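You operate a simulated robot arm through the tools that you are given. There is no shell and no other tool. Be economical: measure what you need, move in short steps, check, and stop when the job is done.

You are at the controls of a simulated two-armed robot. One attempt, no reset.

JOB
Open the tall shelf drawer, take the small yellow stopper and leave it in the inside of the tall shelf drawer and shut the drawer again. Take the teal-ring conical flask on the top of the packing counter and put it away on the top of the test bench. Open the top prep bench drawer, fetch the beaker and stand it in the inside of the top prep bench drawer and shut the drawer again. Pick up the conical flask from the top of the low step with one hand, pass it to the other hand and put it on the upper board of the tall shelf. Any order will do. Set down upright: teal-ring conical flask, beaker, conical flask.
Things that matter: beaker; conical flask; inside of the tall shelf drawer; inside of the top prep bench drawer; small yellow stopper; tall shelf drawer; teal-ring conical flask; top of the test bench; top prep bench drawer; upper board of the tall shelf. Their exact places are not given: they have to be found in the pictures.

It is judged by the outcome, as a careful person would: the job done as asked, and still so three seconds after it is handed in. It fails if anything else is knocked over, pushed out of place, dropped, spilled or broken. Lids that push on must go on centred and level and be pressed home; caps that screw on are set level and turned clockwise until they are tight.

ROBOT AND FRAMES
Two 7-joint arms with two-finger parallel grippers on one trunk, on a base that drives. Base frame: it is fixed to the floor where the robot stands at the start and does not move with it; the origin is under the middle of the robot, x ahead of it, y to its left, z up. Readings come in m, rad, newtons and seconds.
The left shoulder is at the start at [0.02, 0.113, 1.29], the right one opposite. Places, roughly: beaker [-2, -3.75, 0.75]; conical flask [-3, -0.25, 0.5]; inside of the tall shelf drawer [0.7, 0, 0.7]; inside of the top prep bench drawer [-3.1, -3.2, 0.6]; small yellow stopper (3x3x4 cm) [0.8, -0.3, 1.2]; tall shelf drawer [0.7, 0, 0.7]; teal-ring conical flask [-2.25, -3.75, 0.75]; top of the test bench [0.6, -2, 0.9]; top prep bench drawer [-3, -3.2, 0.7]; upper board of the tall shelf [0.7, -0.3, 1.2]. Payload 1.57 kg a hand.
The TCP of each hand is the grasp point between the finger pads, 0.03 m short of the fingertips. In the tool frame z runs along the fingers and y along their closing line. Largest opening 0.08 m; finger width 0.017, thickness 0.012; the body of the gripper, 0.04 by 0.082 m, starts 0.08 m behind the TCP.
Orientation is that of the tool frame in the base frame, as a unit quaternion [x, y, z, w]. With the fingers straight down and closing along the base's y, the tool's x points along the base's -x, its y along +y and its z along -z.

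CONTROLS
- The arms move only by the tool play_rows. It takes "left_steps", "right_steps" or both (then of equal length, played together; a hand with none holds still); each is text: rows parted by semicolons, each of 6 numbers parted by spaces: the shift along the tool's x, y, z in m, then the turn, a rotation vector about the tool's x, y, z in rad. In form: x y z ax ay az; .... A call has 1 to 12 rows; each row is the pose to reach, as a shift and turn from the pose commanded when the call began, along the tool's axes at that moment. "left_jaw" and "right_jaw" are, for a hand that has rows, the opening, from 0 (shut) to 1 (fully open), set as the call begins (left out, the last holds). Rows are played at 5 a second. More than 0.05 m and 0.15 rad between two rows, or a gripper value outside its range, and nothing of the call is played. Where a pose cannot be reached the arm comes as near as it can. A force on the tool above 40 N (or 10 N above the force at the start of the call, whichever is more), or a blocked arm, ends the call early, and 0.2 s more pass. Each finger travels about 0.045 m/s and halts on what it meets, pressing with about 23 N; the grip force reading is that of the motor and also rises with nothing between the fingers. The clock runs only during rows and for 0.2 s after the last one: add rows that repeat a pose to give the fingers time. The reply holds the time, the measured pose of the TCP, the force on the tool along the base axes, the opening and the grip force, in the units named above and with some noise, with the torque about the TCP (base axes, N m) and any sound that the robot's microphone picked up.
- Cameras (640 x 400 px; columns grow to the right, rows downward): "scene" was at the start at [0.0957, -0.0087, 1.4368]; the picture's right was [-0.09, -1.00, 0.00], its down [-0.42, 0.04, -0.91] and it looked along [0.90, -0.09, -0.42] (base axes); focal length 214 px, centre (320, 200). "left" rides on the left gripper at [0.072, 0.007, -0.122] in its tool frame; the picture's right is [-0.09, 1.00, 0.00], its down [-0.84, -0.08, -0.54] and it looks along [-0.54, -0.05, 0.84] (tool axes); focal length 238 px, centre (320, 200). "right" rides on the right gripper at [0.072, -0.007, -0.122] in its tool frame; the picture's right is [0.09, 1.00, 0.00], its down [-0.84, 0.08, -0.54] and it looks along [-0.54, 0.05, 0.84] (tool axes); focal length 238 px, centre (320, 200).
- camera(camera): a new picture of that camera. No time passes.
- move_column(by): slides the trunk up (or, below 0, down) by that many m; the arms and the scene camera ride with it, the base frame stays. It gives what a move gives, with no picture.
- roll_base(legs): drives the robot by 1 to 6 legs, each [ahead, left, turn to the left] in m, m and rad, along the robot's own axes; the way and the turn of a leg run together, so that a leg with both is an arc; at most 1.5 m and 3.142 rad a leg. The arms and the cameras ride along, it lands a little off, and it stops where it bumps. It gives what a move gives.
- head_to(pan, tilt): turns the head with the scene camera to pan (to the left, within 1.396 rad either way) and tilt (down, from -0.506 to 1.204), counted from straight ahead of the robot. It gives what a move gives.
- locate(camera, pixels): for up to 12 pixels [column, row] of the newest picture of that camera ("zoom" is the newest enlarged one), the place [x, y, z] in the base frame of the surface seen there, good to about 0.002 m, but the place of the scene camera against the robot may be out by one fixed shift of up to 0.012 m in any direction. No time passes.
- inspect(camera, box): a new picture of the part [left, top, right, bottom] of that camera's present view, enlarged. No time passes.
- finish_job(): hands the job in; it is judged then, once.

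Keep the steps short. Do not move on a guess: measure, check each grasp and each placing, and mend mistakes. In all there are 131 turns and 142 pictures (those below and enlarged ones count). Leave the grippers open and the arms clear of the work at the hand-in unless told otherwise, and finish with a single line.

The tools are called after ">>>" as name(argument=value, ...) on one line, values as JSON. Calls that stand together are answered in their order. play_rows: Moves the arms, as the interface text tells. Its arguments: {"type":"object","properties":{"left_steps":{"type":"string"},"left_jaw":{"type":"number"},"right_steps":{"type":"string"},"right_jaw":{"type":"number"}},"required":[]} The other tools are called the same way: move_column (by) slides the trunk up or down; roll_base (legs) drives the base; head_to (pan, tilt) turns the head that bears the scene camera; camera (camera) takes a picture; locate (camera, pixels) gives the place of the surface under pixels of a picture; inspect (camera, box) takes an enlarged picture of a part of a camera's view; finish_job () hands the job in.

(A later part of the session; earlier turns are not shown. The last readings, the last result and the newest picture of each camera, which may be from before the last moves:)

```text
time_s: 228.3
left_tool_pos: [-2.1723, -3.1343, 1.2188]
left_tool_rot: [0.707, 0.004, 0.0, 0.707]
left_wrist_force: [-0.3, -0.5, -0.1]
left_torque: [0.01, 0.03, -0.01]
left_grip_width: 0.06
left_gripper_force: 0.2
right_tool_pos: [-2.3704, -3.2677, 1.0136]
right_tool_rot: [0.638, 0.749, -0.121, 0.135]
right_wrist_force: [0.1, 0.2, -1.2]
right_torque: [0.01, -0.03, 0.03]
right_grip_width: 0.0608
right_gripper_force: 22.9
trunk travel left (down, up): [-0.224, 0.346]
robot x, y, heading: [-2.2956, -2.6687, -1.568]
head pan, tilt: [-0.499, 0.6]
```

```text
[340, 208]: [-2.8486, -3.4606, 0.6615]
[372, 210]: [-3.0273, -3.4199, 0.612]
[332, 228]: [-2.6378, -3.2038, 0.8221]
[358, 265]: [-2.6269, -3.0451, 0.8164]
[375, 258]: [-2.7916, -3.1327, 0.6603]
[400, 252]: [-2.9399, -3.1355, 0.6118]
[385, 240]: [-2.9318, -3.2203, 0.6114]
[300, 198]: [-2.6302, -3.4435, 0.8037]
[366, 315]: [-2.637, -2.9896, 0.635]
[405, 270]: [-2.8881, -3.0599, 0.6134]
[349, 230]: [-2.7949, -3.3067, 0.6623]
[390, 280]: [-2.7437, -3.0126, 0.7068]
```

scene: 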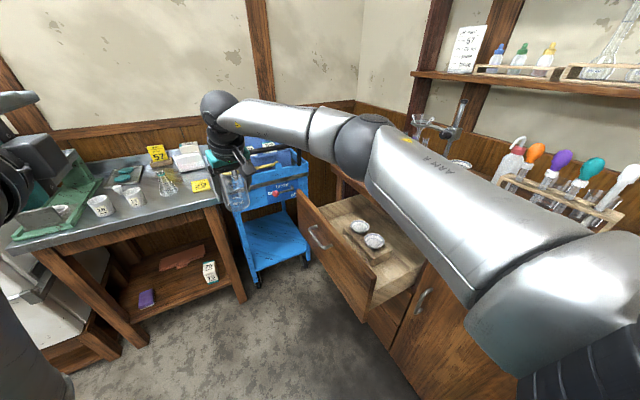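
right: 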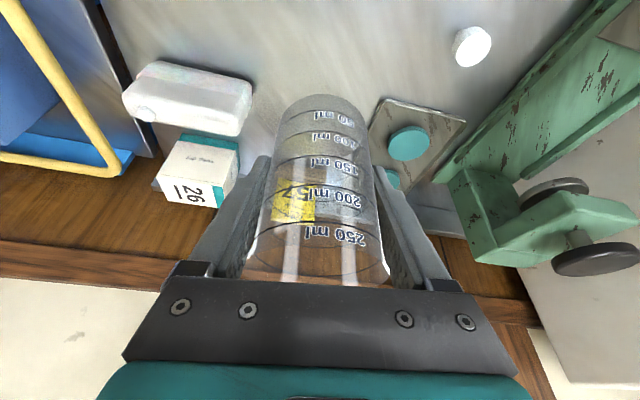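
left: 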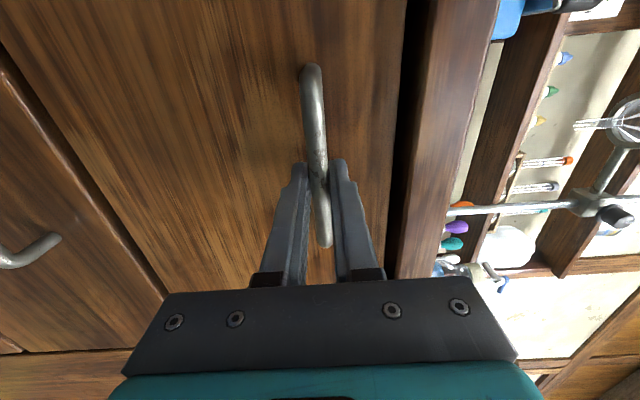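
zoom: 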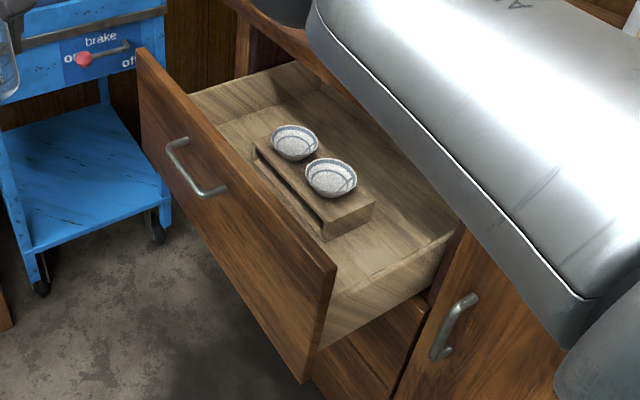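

Floor is z 0.612. A free strip lies between the drawer front and the little rack, about x -2.66 to -2.78. Target for the beaker is (-2.715,-3.24). Moving base and arm above it.

>>> roll_base(legs=[[0.03, -0.137, 0]])

>>> play_rows(right_steps="0.0145 -0.0325 -0.0052 0 0 0;0.0289 -0.065 -0.0103 0 0 0;0.0434 -0.0975 -0.0155 0 0 0;0.0578 -0.13 -0.0207 0 0 0;0.0723 -0.1625 -0.0258 0 0 0;0.0867 -0.195 -0.031 0 0 0;0.0867 -0.195 -0.031 0 0 0")

>>> camera(camera="right")

>>> camera(camera="scene")

```text
time_s: 229.6
left_tool_pos: [-2.3083, -3.1651, 1.2191]
left_tool_rot: [0.707, 0.005, -0.001, 0.707]
left_wrist_force: [-0.4, -0.4, 0.1]
left_torque: [0.03, 0.0, 0.02]
left_grip_width: 0.0602
left_gripper_force: 0.0
right_tool_pos: [-2.5062, -3.2975, 1.0136]
right_tool_rot: [0.639, 0.748, -0.121, 0.135]
right_wrist_force: [-0.7, 0.1, -0.2]
right_torque: [-0.02, -0.02, 0.01]
right_grip_width: 0.0606
right_gripper_force: 22.8
trunk travel left (down, up): [-0.224, 0.346]
robot x, y, heading: [-2.4301, -2.6968, -1.57]
head pan, tilt: [-0.499, 0.6]
```

```text
time_s: 231.2
left_tool_pos: [-2.3069, -3.1645, 1.2196]
left_tool_rot: [0.707, 0.004, -0.001, 0.707]
left_wrist_force: [0.6, -0.3, 0.2]
left_torque: [0.0, 0.02, 0.02]
left_grip_width: 0.0601
left_gripper_force: 0.1
right_tool_pos: [-2.7145, -3.2392, 1.011]
right_tool_rot: [0.638, 0.748, -0.121, 0.136]
right_wrist_force: [-0.8, 0.2, -1.9]
right_torque: [0.01, 0.0, 0.0]
right_grip_width: 0.0605
right_gripper_force: 22.8
trunk travel left (down, up): [-0.224, 0.346]
robot x, y, heading: [-2.4397, -2.6921, -1.57]
head pan, tilt: [-0.499, 0.6]
```

```text
46 pictures are left
```

right: 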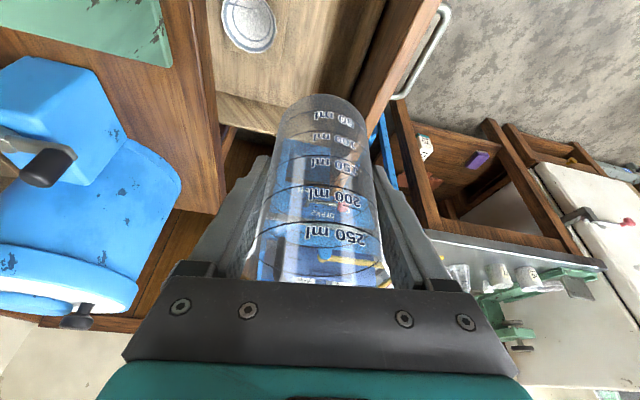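

```text
45 pictures are left
```

scene: 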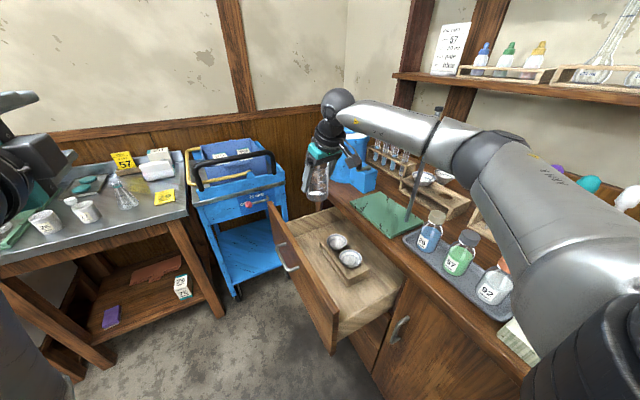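

A stand's rod shows in front of my forearm at (430,140). Before lowering I must know exactly where it is.

>>> inspect(camera="scene", box=[300, 80, 540, 280])

>>> locate(camera="scene", pixels=[[435, 128], [415, 185], [409, 215], [400, 125], [460, 140], [490, 160], [540, 230], [435, 218], [466, 238], [503, 268], [380, 205], [340, 105]])

```text
2.00 times, centred on (420, 180) of scene
```

zoom: 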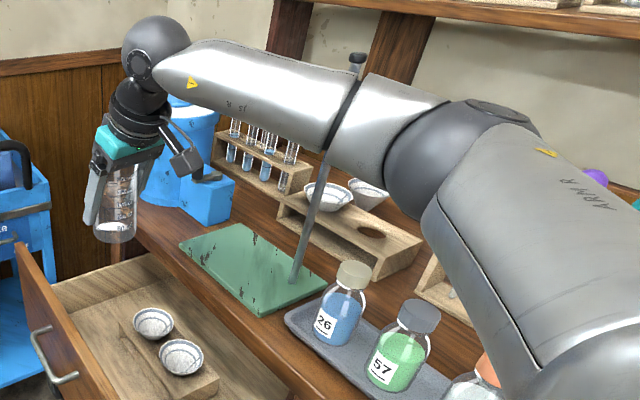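

```text
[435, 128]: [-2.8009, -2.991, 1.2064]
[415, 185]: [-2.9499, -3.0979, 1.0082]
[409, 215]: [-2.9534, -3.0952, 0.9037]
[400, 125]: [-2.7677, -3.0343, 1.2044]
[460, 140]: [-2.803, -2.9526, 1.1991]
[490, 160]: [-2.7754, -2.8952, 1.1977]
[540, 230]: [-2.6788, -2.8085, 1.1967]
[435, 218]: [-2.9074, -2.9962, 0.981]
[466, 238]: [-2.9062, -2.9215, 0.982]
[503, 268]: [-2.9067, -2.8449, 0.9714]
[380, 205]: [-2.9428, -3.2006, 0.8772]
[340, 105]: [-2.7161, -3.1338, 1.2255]
```

The rod is behind the arm (x -2.95), but the elbow at about (-2.82,-2.93,1.18) hangs over the bench edge, with bottles up to 0.98 beneath. I'll back the base 4 cm and lower with the arm, so it straightens and the elbow draws in, checking as I go.

>>> roll_base(legs=[[-0.04, 0, 0]])

>>> play_rows(right_steps="0.0042 -0.0013 0.0386 0 0 0;0.0084 -0.0025 0.0773 0 0 0;0.0125 -0.0038 0.1159 0 0 0;0.0167 -0.005 0.1545 0 0 0;0.0167 -0.005 0.1545 0 0 0")

>>> camera(camera="scene")

>>> locate(camera="scene", pixels=[[460, 160], [490, 170], [400, 160], [520, 230], [340, 150]])

```text
time_s: 232.1
left_tool_pos: [-2.3078, -3.1238, 1.2183]
left_tool_rot: [0.707, 0.005, -0.001, 0.708]
left_wrist_force: [0.4, -0.2, 0.1]
left_torque: [0.01, -0.02, -0.02]
left_grip_width: 0.0601
left_gripper_force: 0.1
right_tool_pos: [-2.7129, -3.1972, 1.0121]
right_tool_rot: [0.637, 0.749, -0.121, 0.137]
right_wrist_force: [0.3, 1.2, -1.4]
right_torque: [0.02, -0.01, -0.03]
right_grip_width: 0.0606
right_gripper_force: 23.1
trunk travel left (down, up): [-0.224, 0.346]
robot x, y, heading: [-2.4331, -2.6546, -1.571]
head pan, tilt: [-0.499, 0.6]
```

```text
time_s: 233.3
left_tool_pos: [-2.3059, -3.1253, 1.2199]
left_tool_rot: [0.707, 0.004, -0.001, 0.707]
left_wrist_force: [-0.2, -0.1, -0.1]
left_torque: [-0.01, 0.03, -0.04]
left_grip_width: 0.0599
left_gripper_force: 0.2
right_tool_pos: [-2.7127, -3.2402, 0.862]
right_tool_rot: [0.637, 0.749, -0.121, 0.135]
right_wrist_force: [-0.8, 0.3, -0.6]
right_torque: [-0.01, 0.0, -0.01]
right_grip_width: 0.0608
right_gripper_force: 23.1
trunk travel left (down, up): [-0.224, 0.346]
robot x, y, heading: [-2.4308, -2.6558, -1.572]
head pan, tilt: [-0.499, 0.6]
```

```text
43 pictures are left
```

scene: 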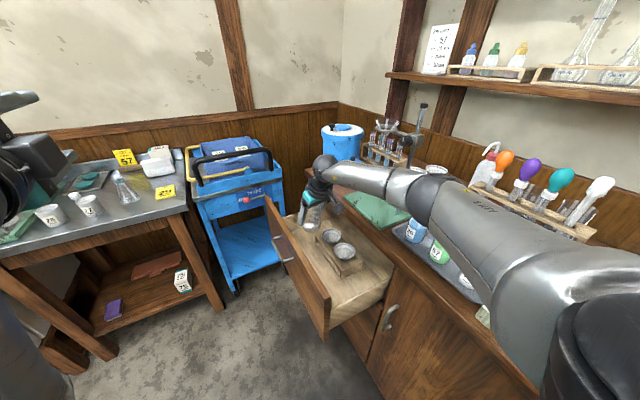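

```text
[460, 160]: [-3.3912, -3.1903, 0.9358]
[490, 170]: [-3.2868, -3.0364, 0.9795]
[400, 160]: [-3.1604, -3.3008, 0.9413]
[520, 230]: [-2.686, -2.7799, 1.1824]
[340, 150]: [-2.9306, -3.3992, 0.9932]
```

Beaker is at the drawer's mouth. Checking the elbow (430,195) against the bottles.

>>> locate(camera="scene", pixels=[[425, 200], [412, 205], [460, 215], [385, 185], [440, 250], [410, 232], [318, 218], [330, 240]])

>>> inspect(camera="scene", box=[260, 140, 500, 340])

```text
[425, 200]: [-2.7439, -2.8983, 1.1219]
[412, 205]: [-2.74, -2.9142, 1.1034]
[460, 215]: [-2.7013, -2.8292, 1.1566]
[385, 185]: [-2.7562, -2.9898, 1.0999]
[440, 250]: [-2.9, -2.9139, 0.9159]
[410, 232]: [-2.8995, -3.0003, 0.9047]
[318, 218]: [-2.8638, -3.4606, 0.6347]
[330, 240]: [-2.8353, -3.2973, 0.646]
```

```text
2.00 times, centred on (380, 240) of scene
```

zoom: 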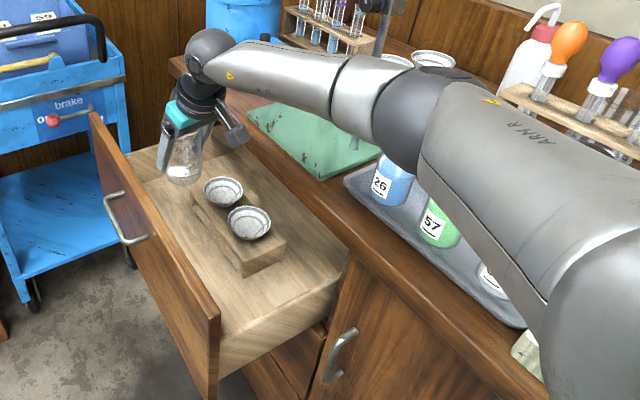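

The elbow needs to come in further. Moving the arm 5 cm toward -x first, then the base the same amount back, so the arm is straighter; then lowering with the column.

>>> play_rows(right_steps="0.0 -0.026 0.0165 0 0 0;-0.0001 -0.052 0.033 0 0 0;-0.0001 -0.052 0.033 0 0 0")

>>> roll_base(legs=[[-0.02, 0.05, 0]])

>>> camera(camera="right")

```text
time_s: 234.1
left_tool_pos: [-2.3068, -3.1253, 1.22]
left_tool_rot: [0.708, 0.005, -0.002, 0.706]
left_wrist_force: [-0.4, -0.2, 0.3]
left_torque: [0.01, -0.01, -0.01]
left_grip_width: 0.0603
left_gripper_force: 0.1
right_tool_pos: [-2.7445, -3.2349, 0.8502]
right_tool_rot: [0.639, 0.747, -0.127, 0.132]
right_wrist_force: [0.5, 0.0, -0.9]
right_torque: [-0.01, 0.03, 0.03]
right_grip_width: 0.0605
right_gripper_force: 23.2
right hand out of reach, approached as far as the arm can: row 1, 2, 3
trunk travel left (down, up): [-0.224, 0.346]
robot x, y, heading: [-2.4315, -2.655, -1.566]
head pan, tilt: [-0.499, 0.6]
```

```text
time_s: 235.0
left_tool_pos: [-2.2573, -3.1038, 1.2191]
left_tool_rot: [0.707, 0.006, -0.001, 0.707]
left_wrist_force: [0.7, 0.2, -0.5]
left_torque: [0.01, -0.02, -0.05]
left_grip_width: 0.0601
left_gripper_force: 0.1
right_tool_pos: [-2.6963, -3.2134, 0.8531]
right_tool_rot: [0.639, 0.747, -0.126, 0.133]
right_wrist_force: [0.6, 0.2, -0.5]
right_torque: [0.03, -0.01, -0.01]
right_grip_width: 0.0609
right_gripper_force: 22.9
trunk travel left (down, up): [-0.224, 0.346]
robot x, y, heading: [-2.3883, -2.6338, -1.568]
head pan, tilt: [-0.499, 0.6]
```

```text
41 pictures are left
```

right: 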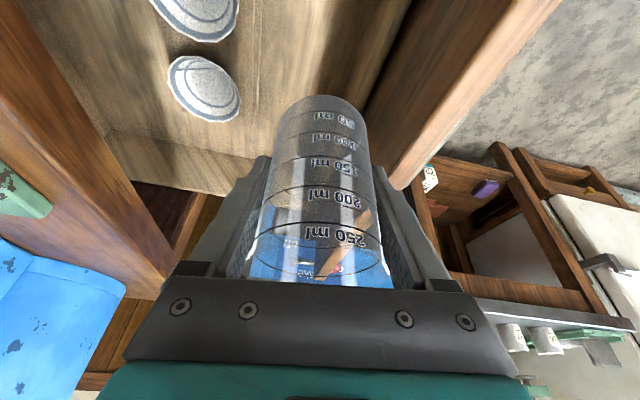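

The arm is straight now. Checking the inner face of the drawer front on the right side of the beaker and the dish side.

>>> locate(camera="right", pixels=[[400, 110], [375, 90], [430, 60], [400, 160], [240, 95], [205, 60], [265, 130], [380, 60]])

>>> camera(camera="scene")

```text
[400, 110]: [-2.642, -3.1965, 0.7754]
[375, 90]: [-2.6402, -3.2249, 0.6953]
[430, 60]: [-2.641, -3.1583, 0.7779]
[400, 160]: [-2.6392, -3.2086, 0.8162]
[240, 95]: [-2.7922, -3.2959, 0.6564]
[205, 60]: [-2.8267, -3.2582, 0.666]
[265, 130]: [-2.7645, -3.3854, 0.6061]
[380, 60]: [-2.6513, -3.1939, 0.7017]
```

```text
40 pictures are left
```

scene: 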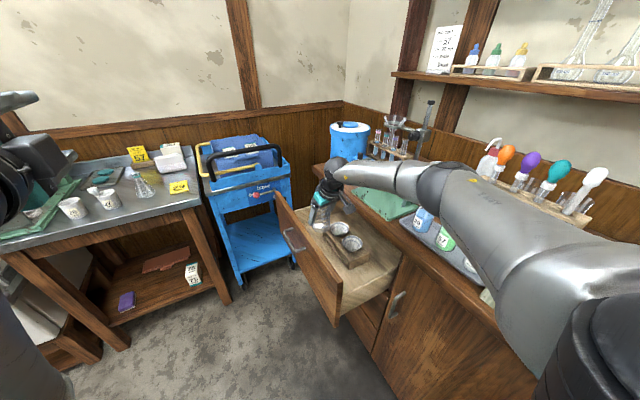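

Free strip is x -2.64 to -2.785. Shifting 1.8 cm to centre in it, then lowering the column 0.12 m and checking the elbow.

>>> roll_base(legs=[[0, -0.018, 0]])

>>> move_column(by=-0.11)

>>> inspect(camera="scene", box=[270, 110, 510, 310])

>>> camera(camera="right")

```text
time_s: 235.8
left_tool_pos: [-2.2751, -3.1047, 1.2189]
left_tool_rot: [0.707, 0.004, 0.0, 0.707]
left_wrist_force: [-0.6, -0.4, -0.5]
left_torque: [0.02, -0.03, 0.0]
left_grip_width: 0.0602
left_gripper_force: 0.1
right_tool_pos: [-2.7137, -3.2134, 0.8524]
right_tool_rot: [0.639, 0.748, -0.125, 0.132]
right_wrist_force: [-0.2, 0.0, -1.1]
right_torque: [0.01, -0.02, 0.0]
right_grip_width: 0.0605
right_gripper_force: 23.0
trunk travel left (down, up): [-0.224, 0.346]
robot x, y, heading: [-2.3996, -2.638, -1.571]
head pan, tilt: [-0.499, 0.6]
```

```text
time_s: 237.2
left_tool_pos: [-2.2748, -3.1043, 1.1095]
left_tool_rot: [0.707, 0.005, 0.0, 0.707]
left_wrist_force: [0.0, 0.2, 0.7]
left_torque: [-0.02, -0.01, 0.01]
left_grip_width: 0.0599
left_gripper_force: 0.0
right_tool_pos: [-2.7136, -3.2136, 0.7424]
right_tool_rot: [0.638, 0.747, -0.127, 0.133]
right_wrist_force: [0.3, 0.1, -0.6]
right_torque: [-0.02, -0.05, 0.0]
right_grip_width: 0.0609
right_gripper_force: 22.6
trunk travel left (down, up): [-0.114, 0.456]
robot x, y, heading: [-2.4029, -2.6315, -1.57]
head pan, tilt: [-0.499, 0.6]
```

```text
2.00 times, centred on (390, 210) of scene
```

zoom: 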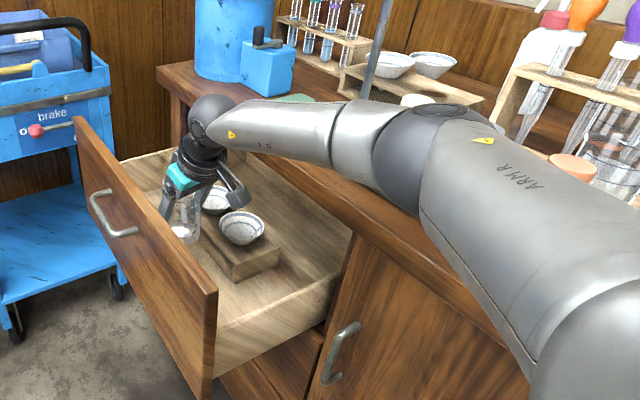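

```text
38 pictures are left
```

right: 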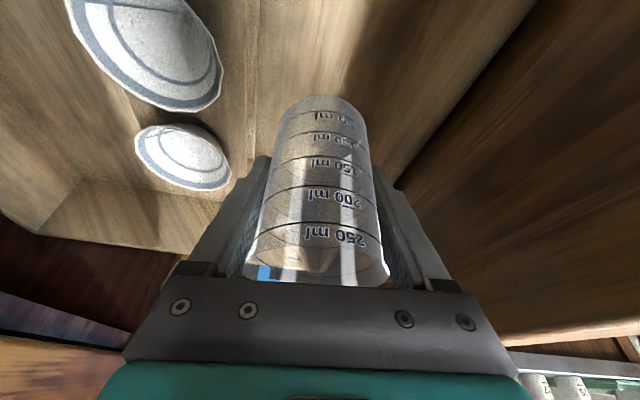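

>>> locate(camera="zoom", pixels=[[400, 170], [385, 195], [370, 120], [440, 130], [300, 140], [340, 180], [480, 200], [417, 205]])

```text
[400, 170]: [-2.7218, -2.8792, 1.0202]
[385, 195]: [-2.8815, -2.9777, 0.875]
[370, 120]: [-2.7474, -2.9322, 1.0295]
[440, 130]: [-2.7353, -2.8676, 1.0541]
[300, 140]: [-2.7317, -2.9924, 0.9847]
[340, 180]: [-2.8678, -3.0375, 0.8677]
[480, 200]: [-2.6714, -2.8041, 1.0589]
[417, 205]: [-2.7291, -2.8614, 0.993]
```

Elbow centre is about (-2.765,-2.90,1.01); after 7 cm more it still clears the bench edge (x -2.84, z 0.865). Lowering 0.07 m.

>>> move_column(by=-0.07)

>>> camera(camera="right")

```text
time_s: 238.3
left_tool_pos: [-2.2747, -3.1042, 1.0373]
left_tool_rot: [0.707, 0.005, 0.001, 0.707]
left_wrist_force: [-0.2, -0.4, 0.8]
left_torque: [0.01, 0.03, 0.01]
left_grip_width: 0.06
left_gripper_force: 0.0
right_tool_pos: [-2.715, -3.213, 0.6739]
right_tool_rot: [0.639, 0.747, -0.127, 0.132]
right_wrist_force: [-0.3, 0.5, -0.5]
right_torque: [-0.03, 0.02, 0.02]
right_grip_width: 0.061
right_gripper_force: 23.2
trunk travel left (down, up): [-0.044, 0.526]
robot x, y, heading: [-2.4028, -2.6359, -1.57]
head pan, tilt: [-0.499, 0.6]
```

```text
37 pictures are left
```

right: 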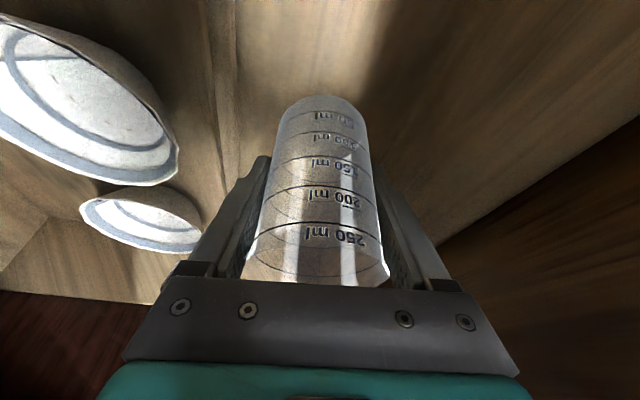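

About 1 cm above the floor. Lowering in two small steps until contact.

>>> move_column(by=-0.009)

>>> move_column(by=-0.004)

```text
time_s: 238.9
left_tool_pos: [-2.2746, -3.1042, 1.0295]
left_tool_rot: [0.707, 0.005, 0.0, 0.707]
left_wrist_force: [0.1, -0.5, -0.5]
left_torque: [0.0, -0.05, -0.01]
left_grip_width: 0.0601
left_gripper_force: 0.0
right_tool_pos: [-2.7142, -3.2137, 0.6629]
right_tool_rot: [0.638, 0.748, -0.125, 0.133]
right_wrist_force: [0.7, 0.3, -1.0]
right_torque: [0.01, -0.01, 0.02]
right_grip_width: 0.0607
right_gripper_force: 22.8
trunk travel left (down, up): [-0.035, 0.535]
robot x, y, heading: [-2.4036, -2.6318, -1.57]
head pan, tilt: [-0.499, 0.6]
```

```text
time_s: 239.4
left_tool_pos: [-2.2747, -3.1046, 1.0263]
left_tool_rot: [0.707, 0.005, 0.0, 0.707]
left_wrist_force: [0.5, -0.1, 0.2]
left_torque: [0.0, 0.0, 0.04]
left_grip_width: 0.0601
left_gripper_force: 0.1
right_tool_pos: [-2.7137, -3.2141, 0.6598]
right_tool_rot: [0.639, 0.746, -0.128, 0.133]
right_wrist_force: [-0.4, 0.5, 2.2]
right_torque: [0.09, -0.1, 0.0]
right_grip_width: 0.0608
right_gripper_force: 23.1
trunk travel left (down, up): [-0.031, 0.539]
robot x, y, heading: [-2.4013, -2.633, -1.57]
head pan, tilt: [-0.499, 0.6]
```

Light contact felt. Opening, then raising straight up.

>>> play_rows(right_steps="0 0 0 0 0 0;0 0 0 0 0 0;0 0 0 0 0 0", right_jaw=0.93)

>>> move_column(by=0.26)

>>> camera(camera="right")

```text
time_s: 240.2
left_tool_pos: [-2.2754, -3.1038, 1.0253]
left_tool_rot: [0.707, 0.005, 0.0, 0.707]
left_wrist_force: [0.0, 0.2, 0.0]
left_torque: [-0.05, 0.0, 0.0]
left_grip_width: 0.0602
left_gripper_force: 0.1
right_tool_pos: [-2.7126, -3.2126, 0.6598]
right_tool_rot: [0.639, 0.747, -0.125, 0.131]
right_wrist_force: [0.2, 0.1, 1.2]
right_torque: [0.0, -0.01, 0.02]
right_grip_width: 0.0743
right_gripper_force: 0.0
trunk travel left (down, up): [-0.031, 0.539]
robot x, y, heading: [-2.402, -2.635, -1.57]
head pan, tilt: [-0.499, 0.6]
```

```text
time_s: 242.9
left_tool_pos: [-2.2748, -3.1047, 1.2858]
left_tool_rot: [0.707, 0.005, 0.001, 0.707]
left_wrist_force: [-0.1, 0.7, 0.4]
left_torque: [-0.03, 0.01, 0.0]
left_grip_width: 0.0599
left_gripper_force: 0.0
right_tool_pos: [-2.7125, -3.2129, 0.9185]
right_tool_rot: [0.638, 0.748, -0.126, 0.132]
right_wrist_force: [-0.8, 0.5, 0.3]
right_torque: [0.01, 0.0, 0.0]
right_grip_width: 0.0745
right_gripper_force: 0.0
trunk travel left (down, up): [-0.291, 0.279]
robot x, y, heading: [-2.4043, -2.6353, -1.569]
head pan, tilt: [-0.499, 0.6]
```

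```text
36 pictures are left
```

right: 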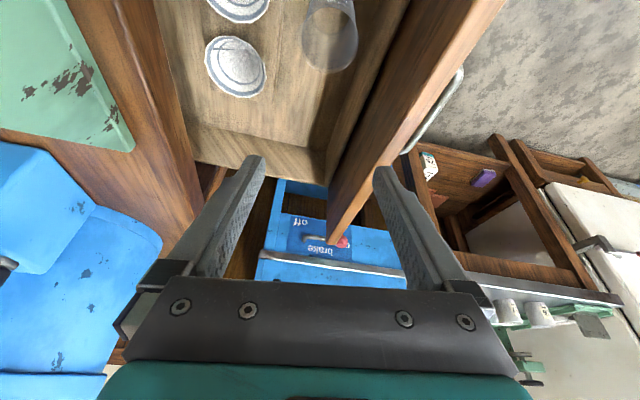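

The beaker stands upright in the drawer. Now to shut it with the left hand: raising and tucking the right arm, driving round to face the drawer.

>>> play_rows(right_steps="0.0049 0.0171 -0.0403 0 0 0;0.0097 0.0343 -0.0806 0 0 0;0.0146 0.0514 -0.1209 0 0 0;0.0194 0.0686 -0.1611 0 0 0;0.0243 0.0857 -0.2014 0 0 0;0.0291 0.1029 -0.2417 0 0 0;0.034 0.12 -0.282 0 0 0")

>>> roll_base(legs=[[0, 0.37, 0], [0.47, 0, 0], [0, 0, -1.57]])

>>> move_column(by=-0.227)

>>> play_rows(left_steps="0 -0.04 0 0 0 0;0 -0.08 0 0 0 0;0 -0.12 0 0 0 0;0 -0.16 0 0 0 0;0 -0.2 0 0 0 0;0 -0.24 0 0 0 0;0 -0.27 0 0 0 0;0 -0.3 0 0 0 0;0 -0.3 0 0 0 0", left_jaw=0.85)

>>> camera(camera="left")

```text
time_s: 244.5
left_tool_pos: [-2.2734, -3.1041, 1.2856]
left_tool_rot: [0.708, 0.005, 0.0, 0.707]
left_wrist_force: [-0.2, 0.1, 0.4]
left_torque: [0.02, -0.04, -0.02]
left_grip_width: 0.0597
left_gripper_force: 0.1
right_tool_pos: [-2.6098, -3.062, 1.1662]
right_tool_rot: [0.639, 0.748, -0.126, 0.132]
right_wrist_force: [1.0, -0.7, 0.1]
right_torque: [-0.01, -0.03, -0.02]
right_grip_width: 0.0745
right_gripper_force: 0.0
trunk travel left (down, up): [-0.291, 0.279]
robot x, y, heading: [-2.4017, -2.6319, -1.57]
head pan, tilt: [-0.499, 0.6]
```

```text
time_s: 253.0
left_tool_pos: [-2.5006, -3.2481, 1.2857]
left_tool_rot: [0.51, -0.49, -0.494, 0.506]
left_wrist_force: [-0.4, -0.5, -0.9]
left_torque: [-0.02, -0.01, -0.01]
left_grip_width: 0.0601
left_gripper_force: 0.0
right_tool_pos: [-2.4663, -2.9129, 1.1642]
right_tool_rot: [0.979, 0.089, -0.183, 0.006]
right_wrist_force: [0.7, 0.6, -0.9]
right_torque: [0.05, -0.02, 0.01]
right_grip_width: 0.0745
right_gripper_force: 0.0
trunk travel left (down, up): [-0.291, 0.279]
robot x, y, heading: [-2.034, -3.1085, -3.113]
head pan, tilt: [-0.499, 0.6]
```

```text
time_s: 255.4
left_tool_pos: [-2.4991, -3.2486, 1.0597]
left_tool_rot: [0.51, -0.49, -0.494, 0.506]
left_wrist_force: [0.4, -0.3, 0.5]
left_torque: [0.01, -0.03, 0.02]
left_grip_width: 0.06
left_gripper_force: 0.0
right_tool_pos: [-2.4671, -2.9123, 0.9382]
right_tool_rot: [0.979, 0.089, -0.183, 0.006]
right_wrist_force: [0.0, -0.2, 0.0]
right_torque: [-0.01, 0.0, 0.02]
right_grip_width: 0.0747
right_gripper_force: 0.1
trunk travel left (down, up): [-0.064, 0.506]
robot x, y, heading: [-2.034, -3.1091, -3.111]
head pan, tilt: [-0.499, 0.6]
```

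```text
time_s: 257.4
left_tool_pos: [-2.4979, -3.2447, 0.7604]
left_tool_rot: [0.51, -0.49, -0.494, 0.506]
left_wrist_force: [-1.0, -0.1, 0.2]
left_torque: [-0.01, 0.02, 0.0]
left_grip_width: 0.0679
left_gripper_force: 0.1
right_tool_pos: [-2.4666, -2.9119, 0.9388]
right_tool_rot: [0.979, 0.089, -0.182, 0.008]
right_wrist_force: [-1.3, 0.6, 0.5]
right_torque: [0.01, 0.03, 0.0]
right_grip_width: 0.0745
right_gripper_force: 0.1
trunk travel left (down, up): [-0.064, 0.506]
robot x, y, heading: [-2.0305, -3.1094, -3.115]
head pan, tilt: [-0.499, 0.6]
```

```text
35 pictures are left
```

left: 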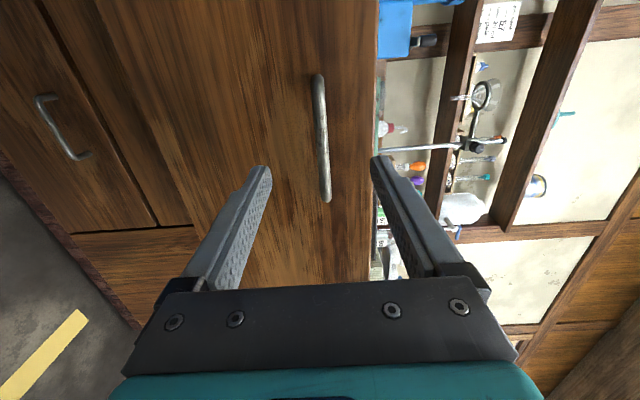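

The bar is centred between the open fingertips, which will push on the drawer face above and below it. Raising the right hand out of the way and driving forward to shut.

>>> play_rows(right_steps="0 0 -0.04 0 0 0;0 0 -0.08 0 0 0;0 0 -0.12 0 0 0;0 0 -0.16 0 0 0")

>>> roll_base(legs=[[0.27, 0, 0], [0.06, 0, 0]])

>>> head_to(pan=0, tilt=0.75)

>>> camera(camera="scene")

```text
time_s: 258.4
left_tool_pos: [-2.4977, -3.2457, 0.7602]
left_tool_rot: [0.51, -0.49, -0.494, 0.506]
left_wrist_force: [0.5, 0.6, 0.6]
left_torque: [-0.01, 0.02, -0.02]
left_grip_width: 0.068
left_gripper_force: 0.1
right_tool_pos: [-2.4109, -2.9029, 1.0854]
right_tool_rot: [0.979, 0.089, -0.182, 0.007]
right_wrist_force: [0.3, 0.2, -0.6]
right_torque: [0.01, -0.05, 0.03]
right_grip_width: 0.0745
right_gripper_force: 0.1
trunk travel left (down, up): [-0.064, 0.506]
robot x, y, heading: [-2.0368, -3.109, -3.121]
head pan, tilt: [-0.499, 0.6]
```

```text
time_s: 260.9
left_tool_pos: [-2.8159, -3.2482, 0.7579]
left_tool_rot: [0.508, -0.493, -0.496, 0.503]
left_wrist_force: [3.6, -0.4, 0.4]
left_torque: [0.09, 0.22, 0.0]
left_grip_width: 0.0683
left_gripper_force: 0.4
right_tool_pos: [-2.7294, -2.9052, 1.0849]
right_tool_rot: [0.98, 0.083, -0.181, 0.005]
right_wrist_force: [0.6, 0.6, 0.4]
right_torque: [0.05, 0.01, 0.02]
right_grip_width: 0.0743
right_gripper_force: 0.0
trunk travel left (down, up): [-0.064, 0.506]
robot x, y, heading: [-2.3538, -3.1163, -3.129]
head pan, tilt: [-0.499, 0.6]
stopped in leg 2: the force on the tool passed its limit at 92 N (the readings are from after the stop); the commanded pose is now the measured one
```

```text
time_s: 261.9
left_tool_pos: [-2.8164, -3.2469, 0.7594]
left_tool_rot: [0.507, -0.494, -0.496, 0.503]
left_wrist_force: [7.4, -1.4, 0.3]
left_torque: [0.02, 0.28, -0.02]
left_grip_width: 0.0684
left_gripper_force: 0.1
right_tool_pos: [-2.728, -2.9064, 1.086]
right_tool_rot: [0.98, 0.083, -0.181, 0.006]
right_wrist_force: [-0.5, 0.1, 1.3]
right_torque: [0.01, 0.01, -0.01]
right_grip_width: 0.0745
right_gripper_force: 0.0
trunk travel left (down, up): [-0.064, 0.506]
robot x, y, heading: [-2.3543, -3.1145, -3.124]
head pan, tilt: [0.0, 0.75]
```

```text
34 pictures are left
```

scene: 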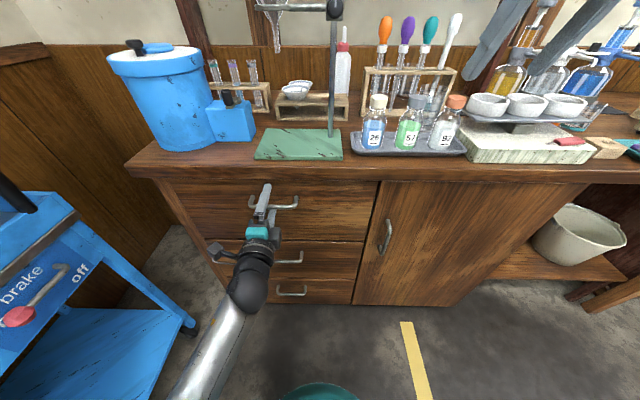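

Drawer is shut flush. Backing straight off the bar, raising the left hand, and turning to the counter for the teal-ring flask; right hand to a 50° pitch.

>>> roll_base(legs=[[-0.37, 0, 0]])

>>> play_rows(left_steps="0 0.04 0 0 0 0;0 0.08 0 0 0 0;0 0.12 0 0 0 0;0 0.16 0 0 0 0;0 0.2 0 0 0 0;0 0.24 0 0 0 0;0 0.28 0 0 0 0;0 0.3 0 0 0 0", right_steps="0 0.006 0 0 -0.04 0;0 0.012 0 0 -0.08 0;0 0.018 0 0 -0.12 0;0 0.024 0 0 -0.16 0;0 0.03 0 0 -0.2 0;0 0.036 0 0 -0.25 0;0 0.042 0 0 -0.29 0;0 0.05 0 0 -0.33 0", right_jaw=0.8)

>>> roll_base(legs=[[0, 0, 1.55]])

>>> camera(camera="right")

```text
time_s: 264.2
left_tool_pos: [-2.46, -3.241, 0.7596]
left_tool_rot: [0.507, -0.493, -0.497, 0.503]
left_wrist_force: [-1.1, 0.0, 0.2]
left_torque: [0.01, 0.02, 0.01]
left_grip_width: 0.068
left_gripper_force: 0.0
right_tool_pos: [-2.372, -2.8998, 1.0858]
right_tool_rot: [0.98, 0.083, -0.181, 0.006]
right_wrist_force: [-0.1, 0.5, 0.3]
right_torque: [0.03, -0.02, -0.02]
right_grip_width: 0.0744
right_gripper_force: 0.0
trunk travel left (down, up): [-0.064, 0.506]
robot x, y, heading: [-1.9959, -3.1086, -3.127]
head pan, tilt: [0.0, 0.75]
```

```text
time_s: 266.0
left_tool_pos: [-2.4625, -3.2424, 1.0601]
left_tool_rot: [0.507, -0.494, -0.496, 0.503]
left_wrist_force: [-0.6, 0.1, 0.6]
left_torque: [-0.03, -0.01, -0.01]
left_grip_width: 0.0681
left_gripper_force: 0.1
right_tool_pos: [-2.3624, -2.948, 1.084]
right_tool_rot: [0.937, 0.08, -0.339, 0.019]
right_wrist_force: [-0.4, 0.4, -0.2]
right_torque: [0.0, -0.02, 0.02]
right_grip_width: 0.064
right_gripper_force: 0.2
trunk travel left (down, up): [-0.064, 0.506]
robot x, y, heading: [-1.9979, -3.1153, -3.129]
head pan, tilt: [0.0, 0.75]
```

```text
time_s: 270.2
left_tool_pos: [-1.8764, -3.5793, 1.0619]
left_tool_rot: [0.708, 0.001, -0.005, 0.706]
left_wrist_force: [0.4, 0.1, -0.3]
left_torque: [0.04, 0.01, 0.03]
left_grip_width: 0.0677
left_gripper_force: 0.1
right_tool_pos: [-2.1675, -3.4717, 1.0841]
right_tool_rot: [0.614, 0.712, -0.231, 0.25]
right_wrist_force: [-0.2, 0.3, -0.4]
right_torque: [0.0, 0.0, 0.01]
right_grip_width: 0.064
right_gripper_force: 0.0
trunk travel left (down, up): [-0.064, 0.506]
robot x, y, heading: [-1.9928, -3.1127, -1.578]
head pan, tilt: [0.0, 0.75]
```

```text
33 pictures are left
```

right: 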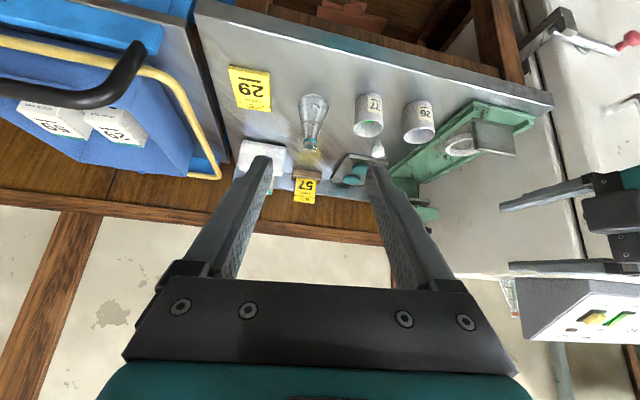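

Flask at (313,115), teal ring at (311,145). Measuring the ring.

>>> inspect(camera="right", box=[272, 80, 352, 160])

>>> locate(camera="right", pixels=[[311, 143], [307, 143], [315, 143], [311, 146], [314, 96], [303, 100], [326, 100]])

```text
5.00 times, centred on (312, 120) of right
```

zoom: 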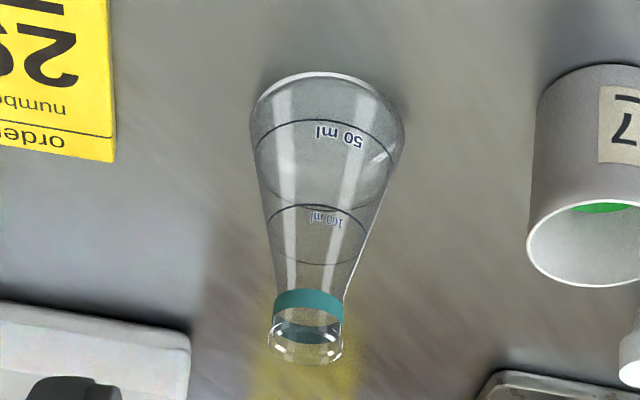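

```text
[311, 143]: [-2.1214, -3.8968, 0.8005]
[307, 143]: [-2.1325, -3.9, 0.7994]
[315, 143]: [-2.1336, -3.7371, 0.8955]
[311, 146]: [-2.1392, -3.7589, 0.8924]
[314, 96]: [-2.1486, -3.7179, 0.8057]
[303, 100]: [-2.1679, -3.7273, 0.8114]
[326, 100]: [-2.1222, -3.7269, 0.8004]
```

Neck axis is about (-2.146,-3.750), ring z about 0.892. Moving to 0.10 m short of it along the finger axis and checking.

>>> play_rows(right_steps="-0.0152 -0.0022 0.0375 0 0 0;-0.0305 -0.0044 0.075 0 0 0;-0.0457 -0.0066 0.1125 0 0 0;-0.0609 -0.0087 0.15 0 0 0;-0.0762 -0.0109 0.1875 0 0 0;-0.0914 -0.0131 0.225 0 0 0;-0.0914 -0.0131 0.225 0 0 0")

>>> camera(camera="right")

>>> locate(camera="right", pixels=[[320, 150], [310, 150], [330, 150], [320, 140], [320, 158], [320, 166]])

```text
time_s: 271.8
left_tool_pos: [-1.8771, -3.5788, 1.0608]
left_tool_rot: [0.707, 0.001, -0.005, 0.707]
left_wrist_force: [-0.5, 0.4, 0.8]
left_torque: [-0.02, 0.01, 0.01]
left_grip_width: 0.0679
left_gripper_force: 0.1
right_tool_pos: [-2.1524, -3.6886, 0.9703]
right_tool_rot: [0.614, 0.712, -0.231, 0.251]
right_wrist_force: [-0.9, -0.8, -0.2]
right_torque: [0.04, 0.01, 0.03]
right_grip_width: 0.0638
right_gripper_force: 0.0
trunk travel left (down, up): [-0.064, 0.506]
robot x, y, heading: [-1.9964, -3.1093, -1.581]
head pan, tilt: [0.0, 0.75]
```

```text
31 pictures are left
```

right: 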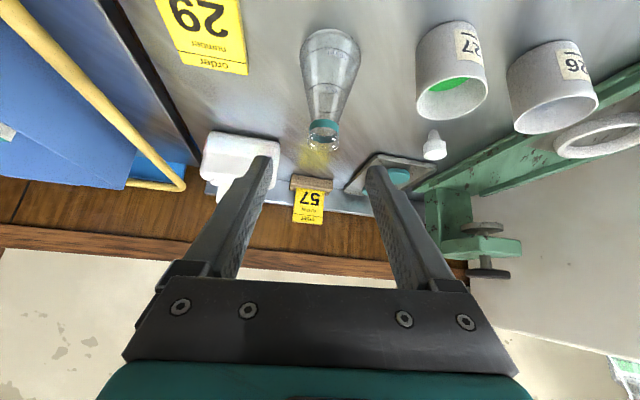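

```text
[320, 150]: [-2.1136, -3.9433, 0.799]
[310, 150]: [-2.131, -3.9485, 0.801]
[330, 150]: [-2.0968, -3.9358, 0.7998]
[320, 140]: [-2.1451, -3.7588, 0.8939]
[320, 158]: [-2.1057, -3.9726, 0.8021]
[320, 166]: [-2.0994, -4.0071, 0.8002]
```

>>> locate(camera="right", pixels=[[323, 124], [312, 126], [335, 126], [323, 130], [323, 147]])

```text
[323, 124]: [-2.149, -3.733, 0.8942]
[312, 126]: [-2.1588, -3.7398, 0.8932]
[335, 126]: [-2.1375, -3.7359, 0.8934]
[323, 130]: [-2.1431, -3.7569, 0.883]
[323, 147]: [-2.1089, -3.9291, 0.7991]
```

Ring centre is (-2.148,-3.745,0.893). Advancing, closing, and lifting with the column.

>>> play_rows(right_steps="0.0054 -0.002 0.035 0 0 0;0.0054 -0.002 0.07 0 0 0;0.0054 -0.002 0.096 0 0 0;0.0054 -0.002 0.096 0 0 0")

>>> play_rows(right_steps="0 0 0 0 0 0;0 0 0 0 0 0;0 0 0 0 0 0;0 0 0 0 0 0;0 0 0 0 0 0", right_jaw=0.05)

>>> camera(camera="right")

```text
time_s: 272.8
left_tool_pos: [-1.8768, -3.5781, 1.0614]
left_tool_rot: [0.708, 0.001, -0.004, 0.706]
left_wrist_force: [0.9, -0.3, -0.2]
left_torque: [0.0, 0.03, 0.02]
left_grip_width: 0.0679
left_gripper_force: 0.1
right_tool_pos: [-2.1482, -3.7462, 0.8943]
right_tool_rot: [0.614, 0.712, -0.23, 0.25]
right_wrist_force: [0.4, -0.1, 0.2]
right_torque: [-0.01, 0.0, -0.02]
right_grip_width: 0.0639
right_gripper_force: 0.1
trunk travel left (down, up): [-0.064, 0.506]
robot x, y, heading: [-1.9987, -3.1089, -1.582]
head pan, tilt: [0.0, 0.75]
```

```text
time_s: 274.0
left_tool_pos: [-1.8753, -3.5785, 1.061]
left_tool_rot: [0.708, 0.001, -0.004, 0.707]
left_wrist_force: [-0.2, 0.7, -0.3]
left_torque: [0.01, 0.0, 0.0]
left_grip_width: 0.0681
left_gripper_force: 0.1
right_tool_pos: [-2.149, -3.7462, 0.8949]
right_tool_rot: [0.614, 0.712, -0.23, 0.252]
right_wrist_force: [2.1, -0.8, 1.8]
right_torque: [-0.03, -0.2, 0.01]
right_grip_width: 0.0249
right_gripper_force: 22.9
trunk travel left (down, up): [-0.064, 0.506]
robot x, y, heading: [-1.9955, -3.1125, -1.582]
head pan, tilt: [0.0, 0.75]
```

```text
30 pictures are left
```

right: 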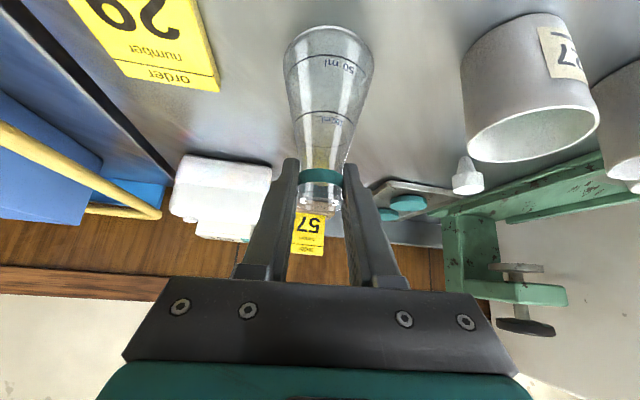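

The flask is held by the neck. Lifting 0.25 m, backing off, turning to face +x and driving along the corridor toward the test bench.

>>> move_column(by=0.25)

>>> roll_base(legs=[[-0.2, 0, 0], [0, 0, 1.575], [0.8, -0.2, 0], [0.7, 0, 0]])

>>> head_to(pan=0.7, tilt=0.4)

>>> camera(camera="scene")

```text
time_s: 276.5
left_tool_pos: [-1.8763, -3.5783, 1.3103]
left_tool_rot: [0.708, 0.001, -0.004, 0.706]
left_wrist_force: [-0.3, 0.4, 0.2]
left_torque: [-0.02, -0.01, 0.02]
left_grip_width: 0.068
left_gripper_force: 0.0
right_tool_pos: [-2.1491, -3.7457, 1.1446]
right_tool_rot: [0.613, 0.712, -0.231, 0.252]
right_wrist_force: [0.6, 0.0, -0.7]
right_torque: [0.0, -0.02, -0.01]
right_grip_width: 0.0254
right_gripper_force: 23.1
trunk travel left (down, up): [-0.314, 0.256]
robot x, y, heading: [-1.9935, -3.1094, -1.582]
head pan, tilt: [0.0, 0.75]
```

```text
time_s: 289.3
left_tool_pos: [-0.0428, -3.0625, 1.3103]
left_tool_rot: [0.51, 0.49, 0.486, 0.513]
left_wrist_force: [0.3, -0.2, -0.6]
left_torque: [-0.02, 0.0, 0.02]
left_grip_width: 0.068
left_gripper_force: 0.1
right_tool_pos: [0.1124, -3.3418, 1.145]
right_tool_rot: [-0.049, 0.939, 0.008, 0.34]
right_wrist_force: [0.2, -0.7, -1.6]
right_torque: [-0.01, 0.01, 0.02]
right_grip_width: 0.0251
right_gripper_force: 22.5
trunk travel left (down, up): [-0.314, 0.256]
robot x, y, heading: [-0.5177, -3.1617, -0.051]
head pan, tilt: [0.0, 0.75]
```

```text
time_s: 290.4
left_tool_pos: [-0.0426, -3.0622, 1.3117]
left_tool_rot: [0.511, 0.49, 0.486, 0.513]
left_wrist_force: [1.0, 0.7, 0.2]
left_torque: [0.04, 0.02, 0.01]
left_grip_width: 0.0679
left_gripper_force: 0.0
right_tool_pos: [0.1136, -3.3407, 1.1454]
right_tool_rot: [-0.049, 0.939, 0.007, 0.34]
right_wrist_force: [0.2, -0.5, -0.9]
right_torque: [-0.02, 0.03, -0.03]
right_grip_width: 0.0252
right_gripper_force: 23.3
trunk travel left (down, up): [-0.314, 0.256]
robot x, y, heading: [-0.5163, -3.1624, -0.049]
head pan, tilt: [0.7, 0.4]
```

```text
29 pictures are left
```

scene: 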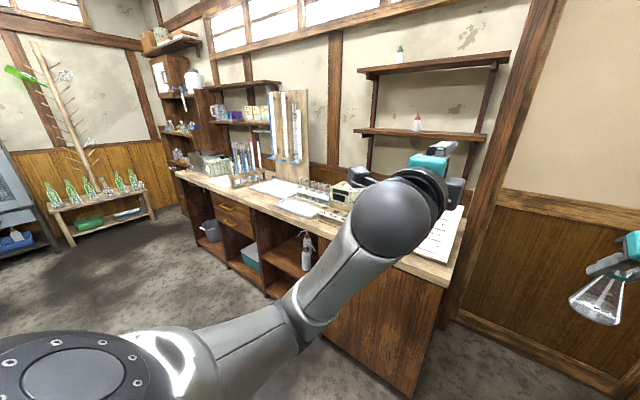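

The test bench lies to the left. Finding a clear spot on its top.

>>> inspect(camera="scene", box=[170, 120, 480, 300])

>>> locate(camera="scene", pixels=[[440, 255], [250, 195], [275, 187], [300, 208], [320, 222], [230, 185], [215, 185], [440, 280], [405, 262], [275, 203], [325, 192], [270, 210]])

```text
2.06 times, centred on (325, 210) of scene
```

zoom: 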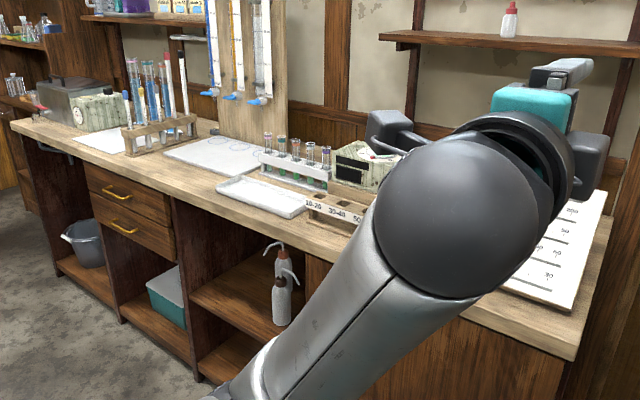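

```text
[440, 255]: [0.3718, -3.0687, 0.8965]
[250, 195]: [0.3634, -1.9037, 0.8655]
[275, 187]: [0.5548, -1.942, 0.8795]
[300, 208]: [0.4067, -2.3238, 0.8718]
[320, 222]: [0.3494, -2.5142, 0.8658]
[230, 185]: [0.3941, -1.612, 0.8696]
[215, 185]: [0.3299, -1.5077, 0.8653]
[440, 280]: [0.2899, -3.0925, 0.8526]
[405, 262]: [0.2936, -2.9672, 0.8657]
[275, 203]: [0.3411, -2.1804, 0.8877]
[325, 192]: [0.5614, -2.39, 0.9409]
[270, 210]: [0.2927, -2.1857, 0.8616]
```

Bench top is z 0.866 with its front edge at x 0.29. There is bare wood near (0.37,-1.88), in front of the sheet. Sliding left along the aisle to face it.

>>> roll_base(legs=[[0, 0.75, 0.05], [0, 0.72, 0]])

>>> head_to(pan=-0.15, tilt=0.6)

>>> camera(camera="scene")

>>> camera(camera="right")

```text
time_s: 297.9
left_tool_pos: [0.0002, -1.6049, 1.3106]
left_tool_rot: [0.505, 0.495, 0.492, 0.508]
left_wrist_force: [-0.6, -0.1, -1.5]
left_torque: [0.02, 0.01, -0.05]
left_grip_width: 0.0678
left_gripper_force: 0.0
right_tool_pos: [0.1625, -1.8814, 1.145]
right_tool_rot: [-0.06, 0.938, 0.012, 0.341]
right_wrist_force: [-0.1, -0.1, -0.8]
right_torque: [0.01, 0.01, 0.01]
right_grip_width: 0.0253
right_gripper_force: 22.9
trunk travel left (down, up): [-0.314, 0.256]
robot x, y, heading: [-0.4709, -1.7199, -0.027]
head pan, tilt: [0.7, 0.4]
```

```text
time_s: 299.0
left_tool_pos: [0.0012, -1.6063, 1.3113]
left_tool_rot: [0.505, 0.496, 0.492, 0.507]
left_wrist_force: [-0.6, -0.5, -0.3]
left_torque: [0.0, 0.0, -0.03]
left_grip_width: 0.0681
left_gripper_force: 0.1
right_tool_pos: [0.1619, -1.8823, 1.1451]
right_tool_rot: [-0.061, 0.938, 0.011, 0.34]
right_wrist_force: [-0.4, -0.6, -0.9]
right_torque: [-0.02, 0.01, -0.01]
right_grip_width: 0.0254
right_gripper_force: 23.0
trunk travel left (down, up): [-0.314, 0.256]
robot x, y, heading: [-0.4717, -1.7197, -0.025]
head pan, tilt: [-0.15, 0.6]
```

```text
27 pictures are left
```

scene: 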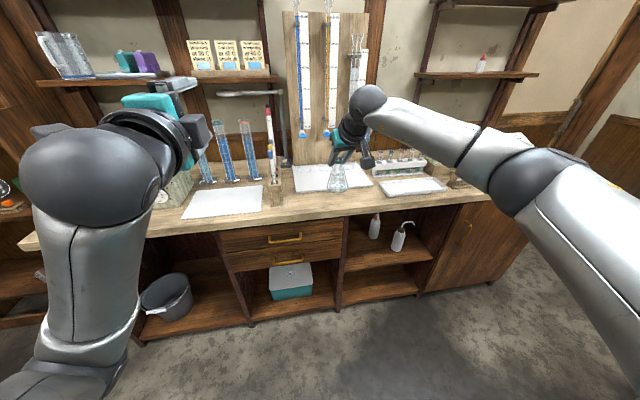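

```text
26 pictures are left
```

right: 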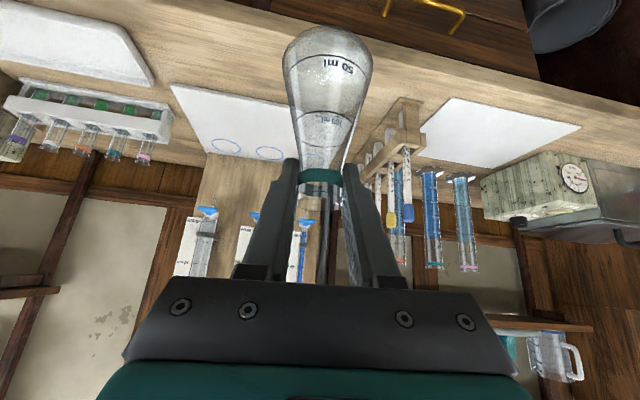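

Measuring the bare strip in front of the sheet and the gap beside the tube rack.

>>> locate(camera="scene", pixels=[[290, 205], [310, 200], [330, 203], [300, 192], [290, 193], [275, 200], [265, 207], [350, 190], [320, 192], [285, 185], [300, 215], [268, 190]])

>>> inspect(camera="scene", box=[200, 120, 400, 245])

```text
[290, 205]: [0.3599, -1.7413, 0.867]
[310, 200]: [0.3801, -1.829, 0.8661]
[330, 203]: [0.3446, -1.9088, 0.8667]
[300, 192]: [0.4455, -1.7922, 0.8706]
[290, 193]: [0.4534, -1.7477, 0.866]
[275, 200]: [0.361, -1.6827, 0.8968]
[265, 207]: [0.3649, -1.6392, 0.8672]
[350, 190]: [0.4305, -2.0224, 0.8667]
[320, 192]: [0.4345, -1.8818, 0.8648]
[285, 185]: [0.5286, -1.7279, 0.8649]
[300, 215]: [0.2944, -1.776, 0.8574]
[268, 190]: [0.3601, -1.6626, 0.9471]
```

```text
3.20 times, centred on (300, 182) of scene
```

zoom: 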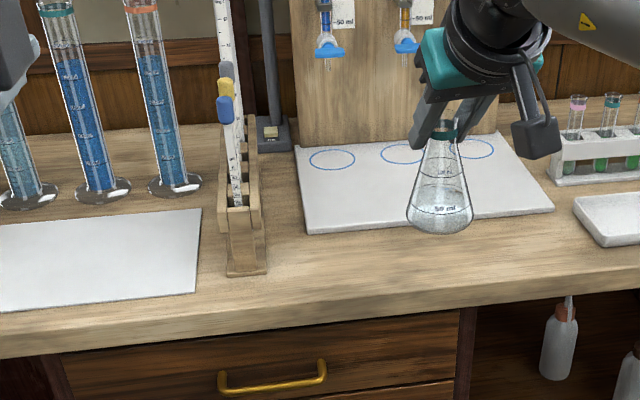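

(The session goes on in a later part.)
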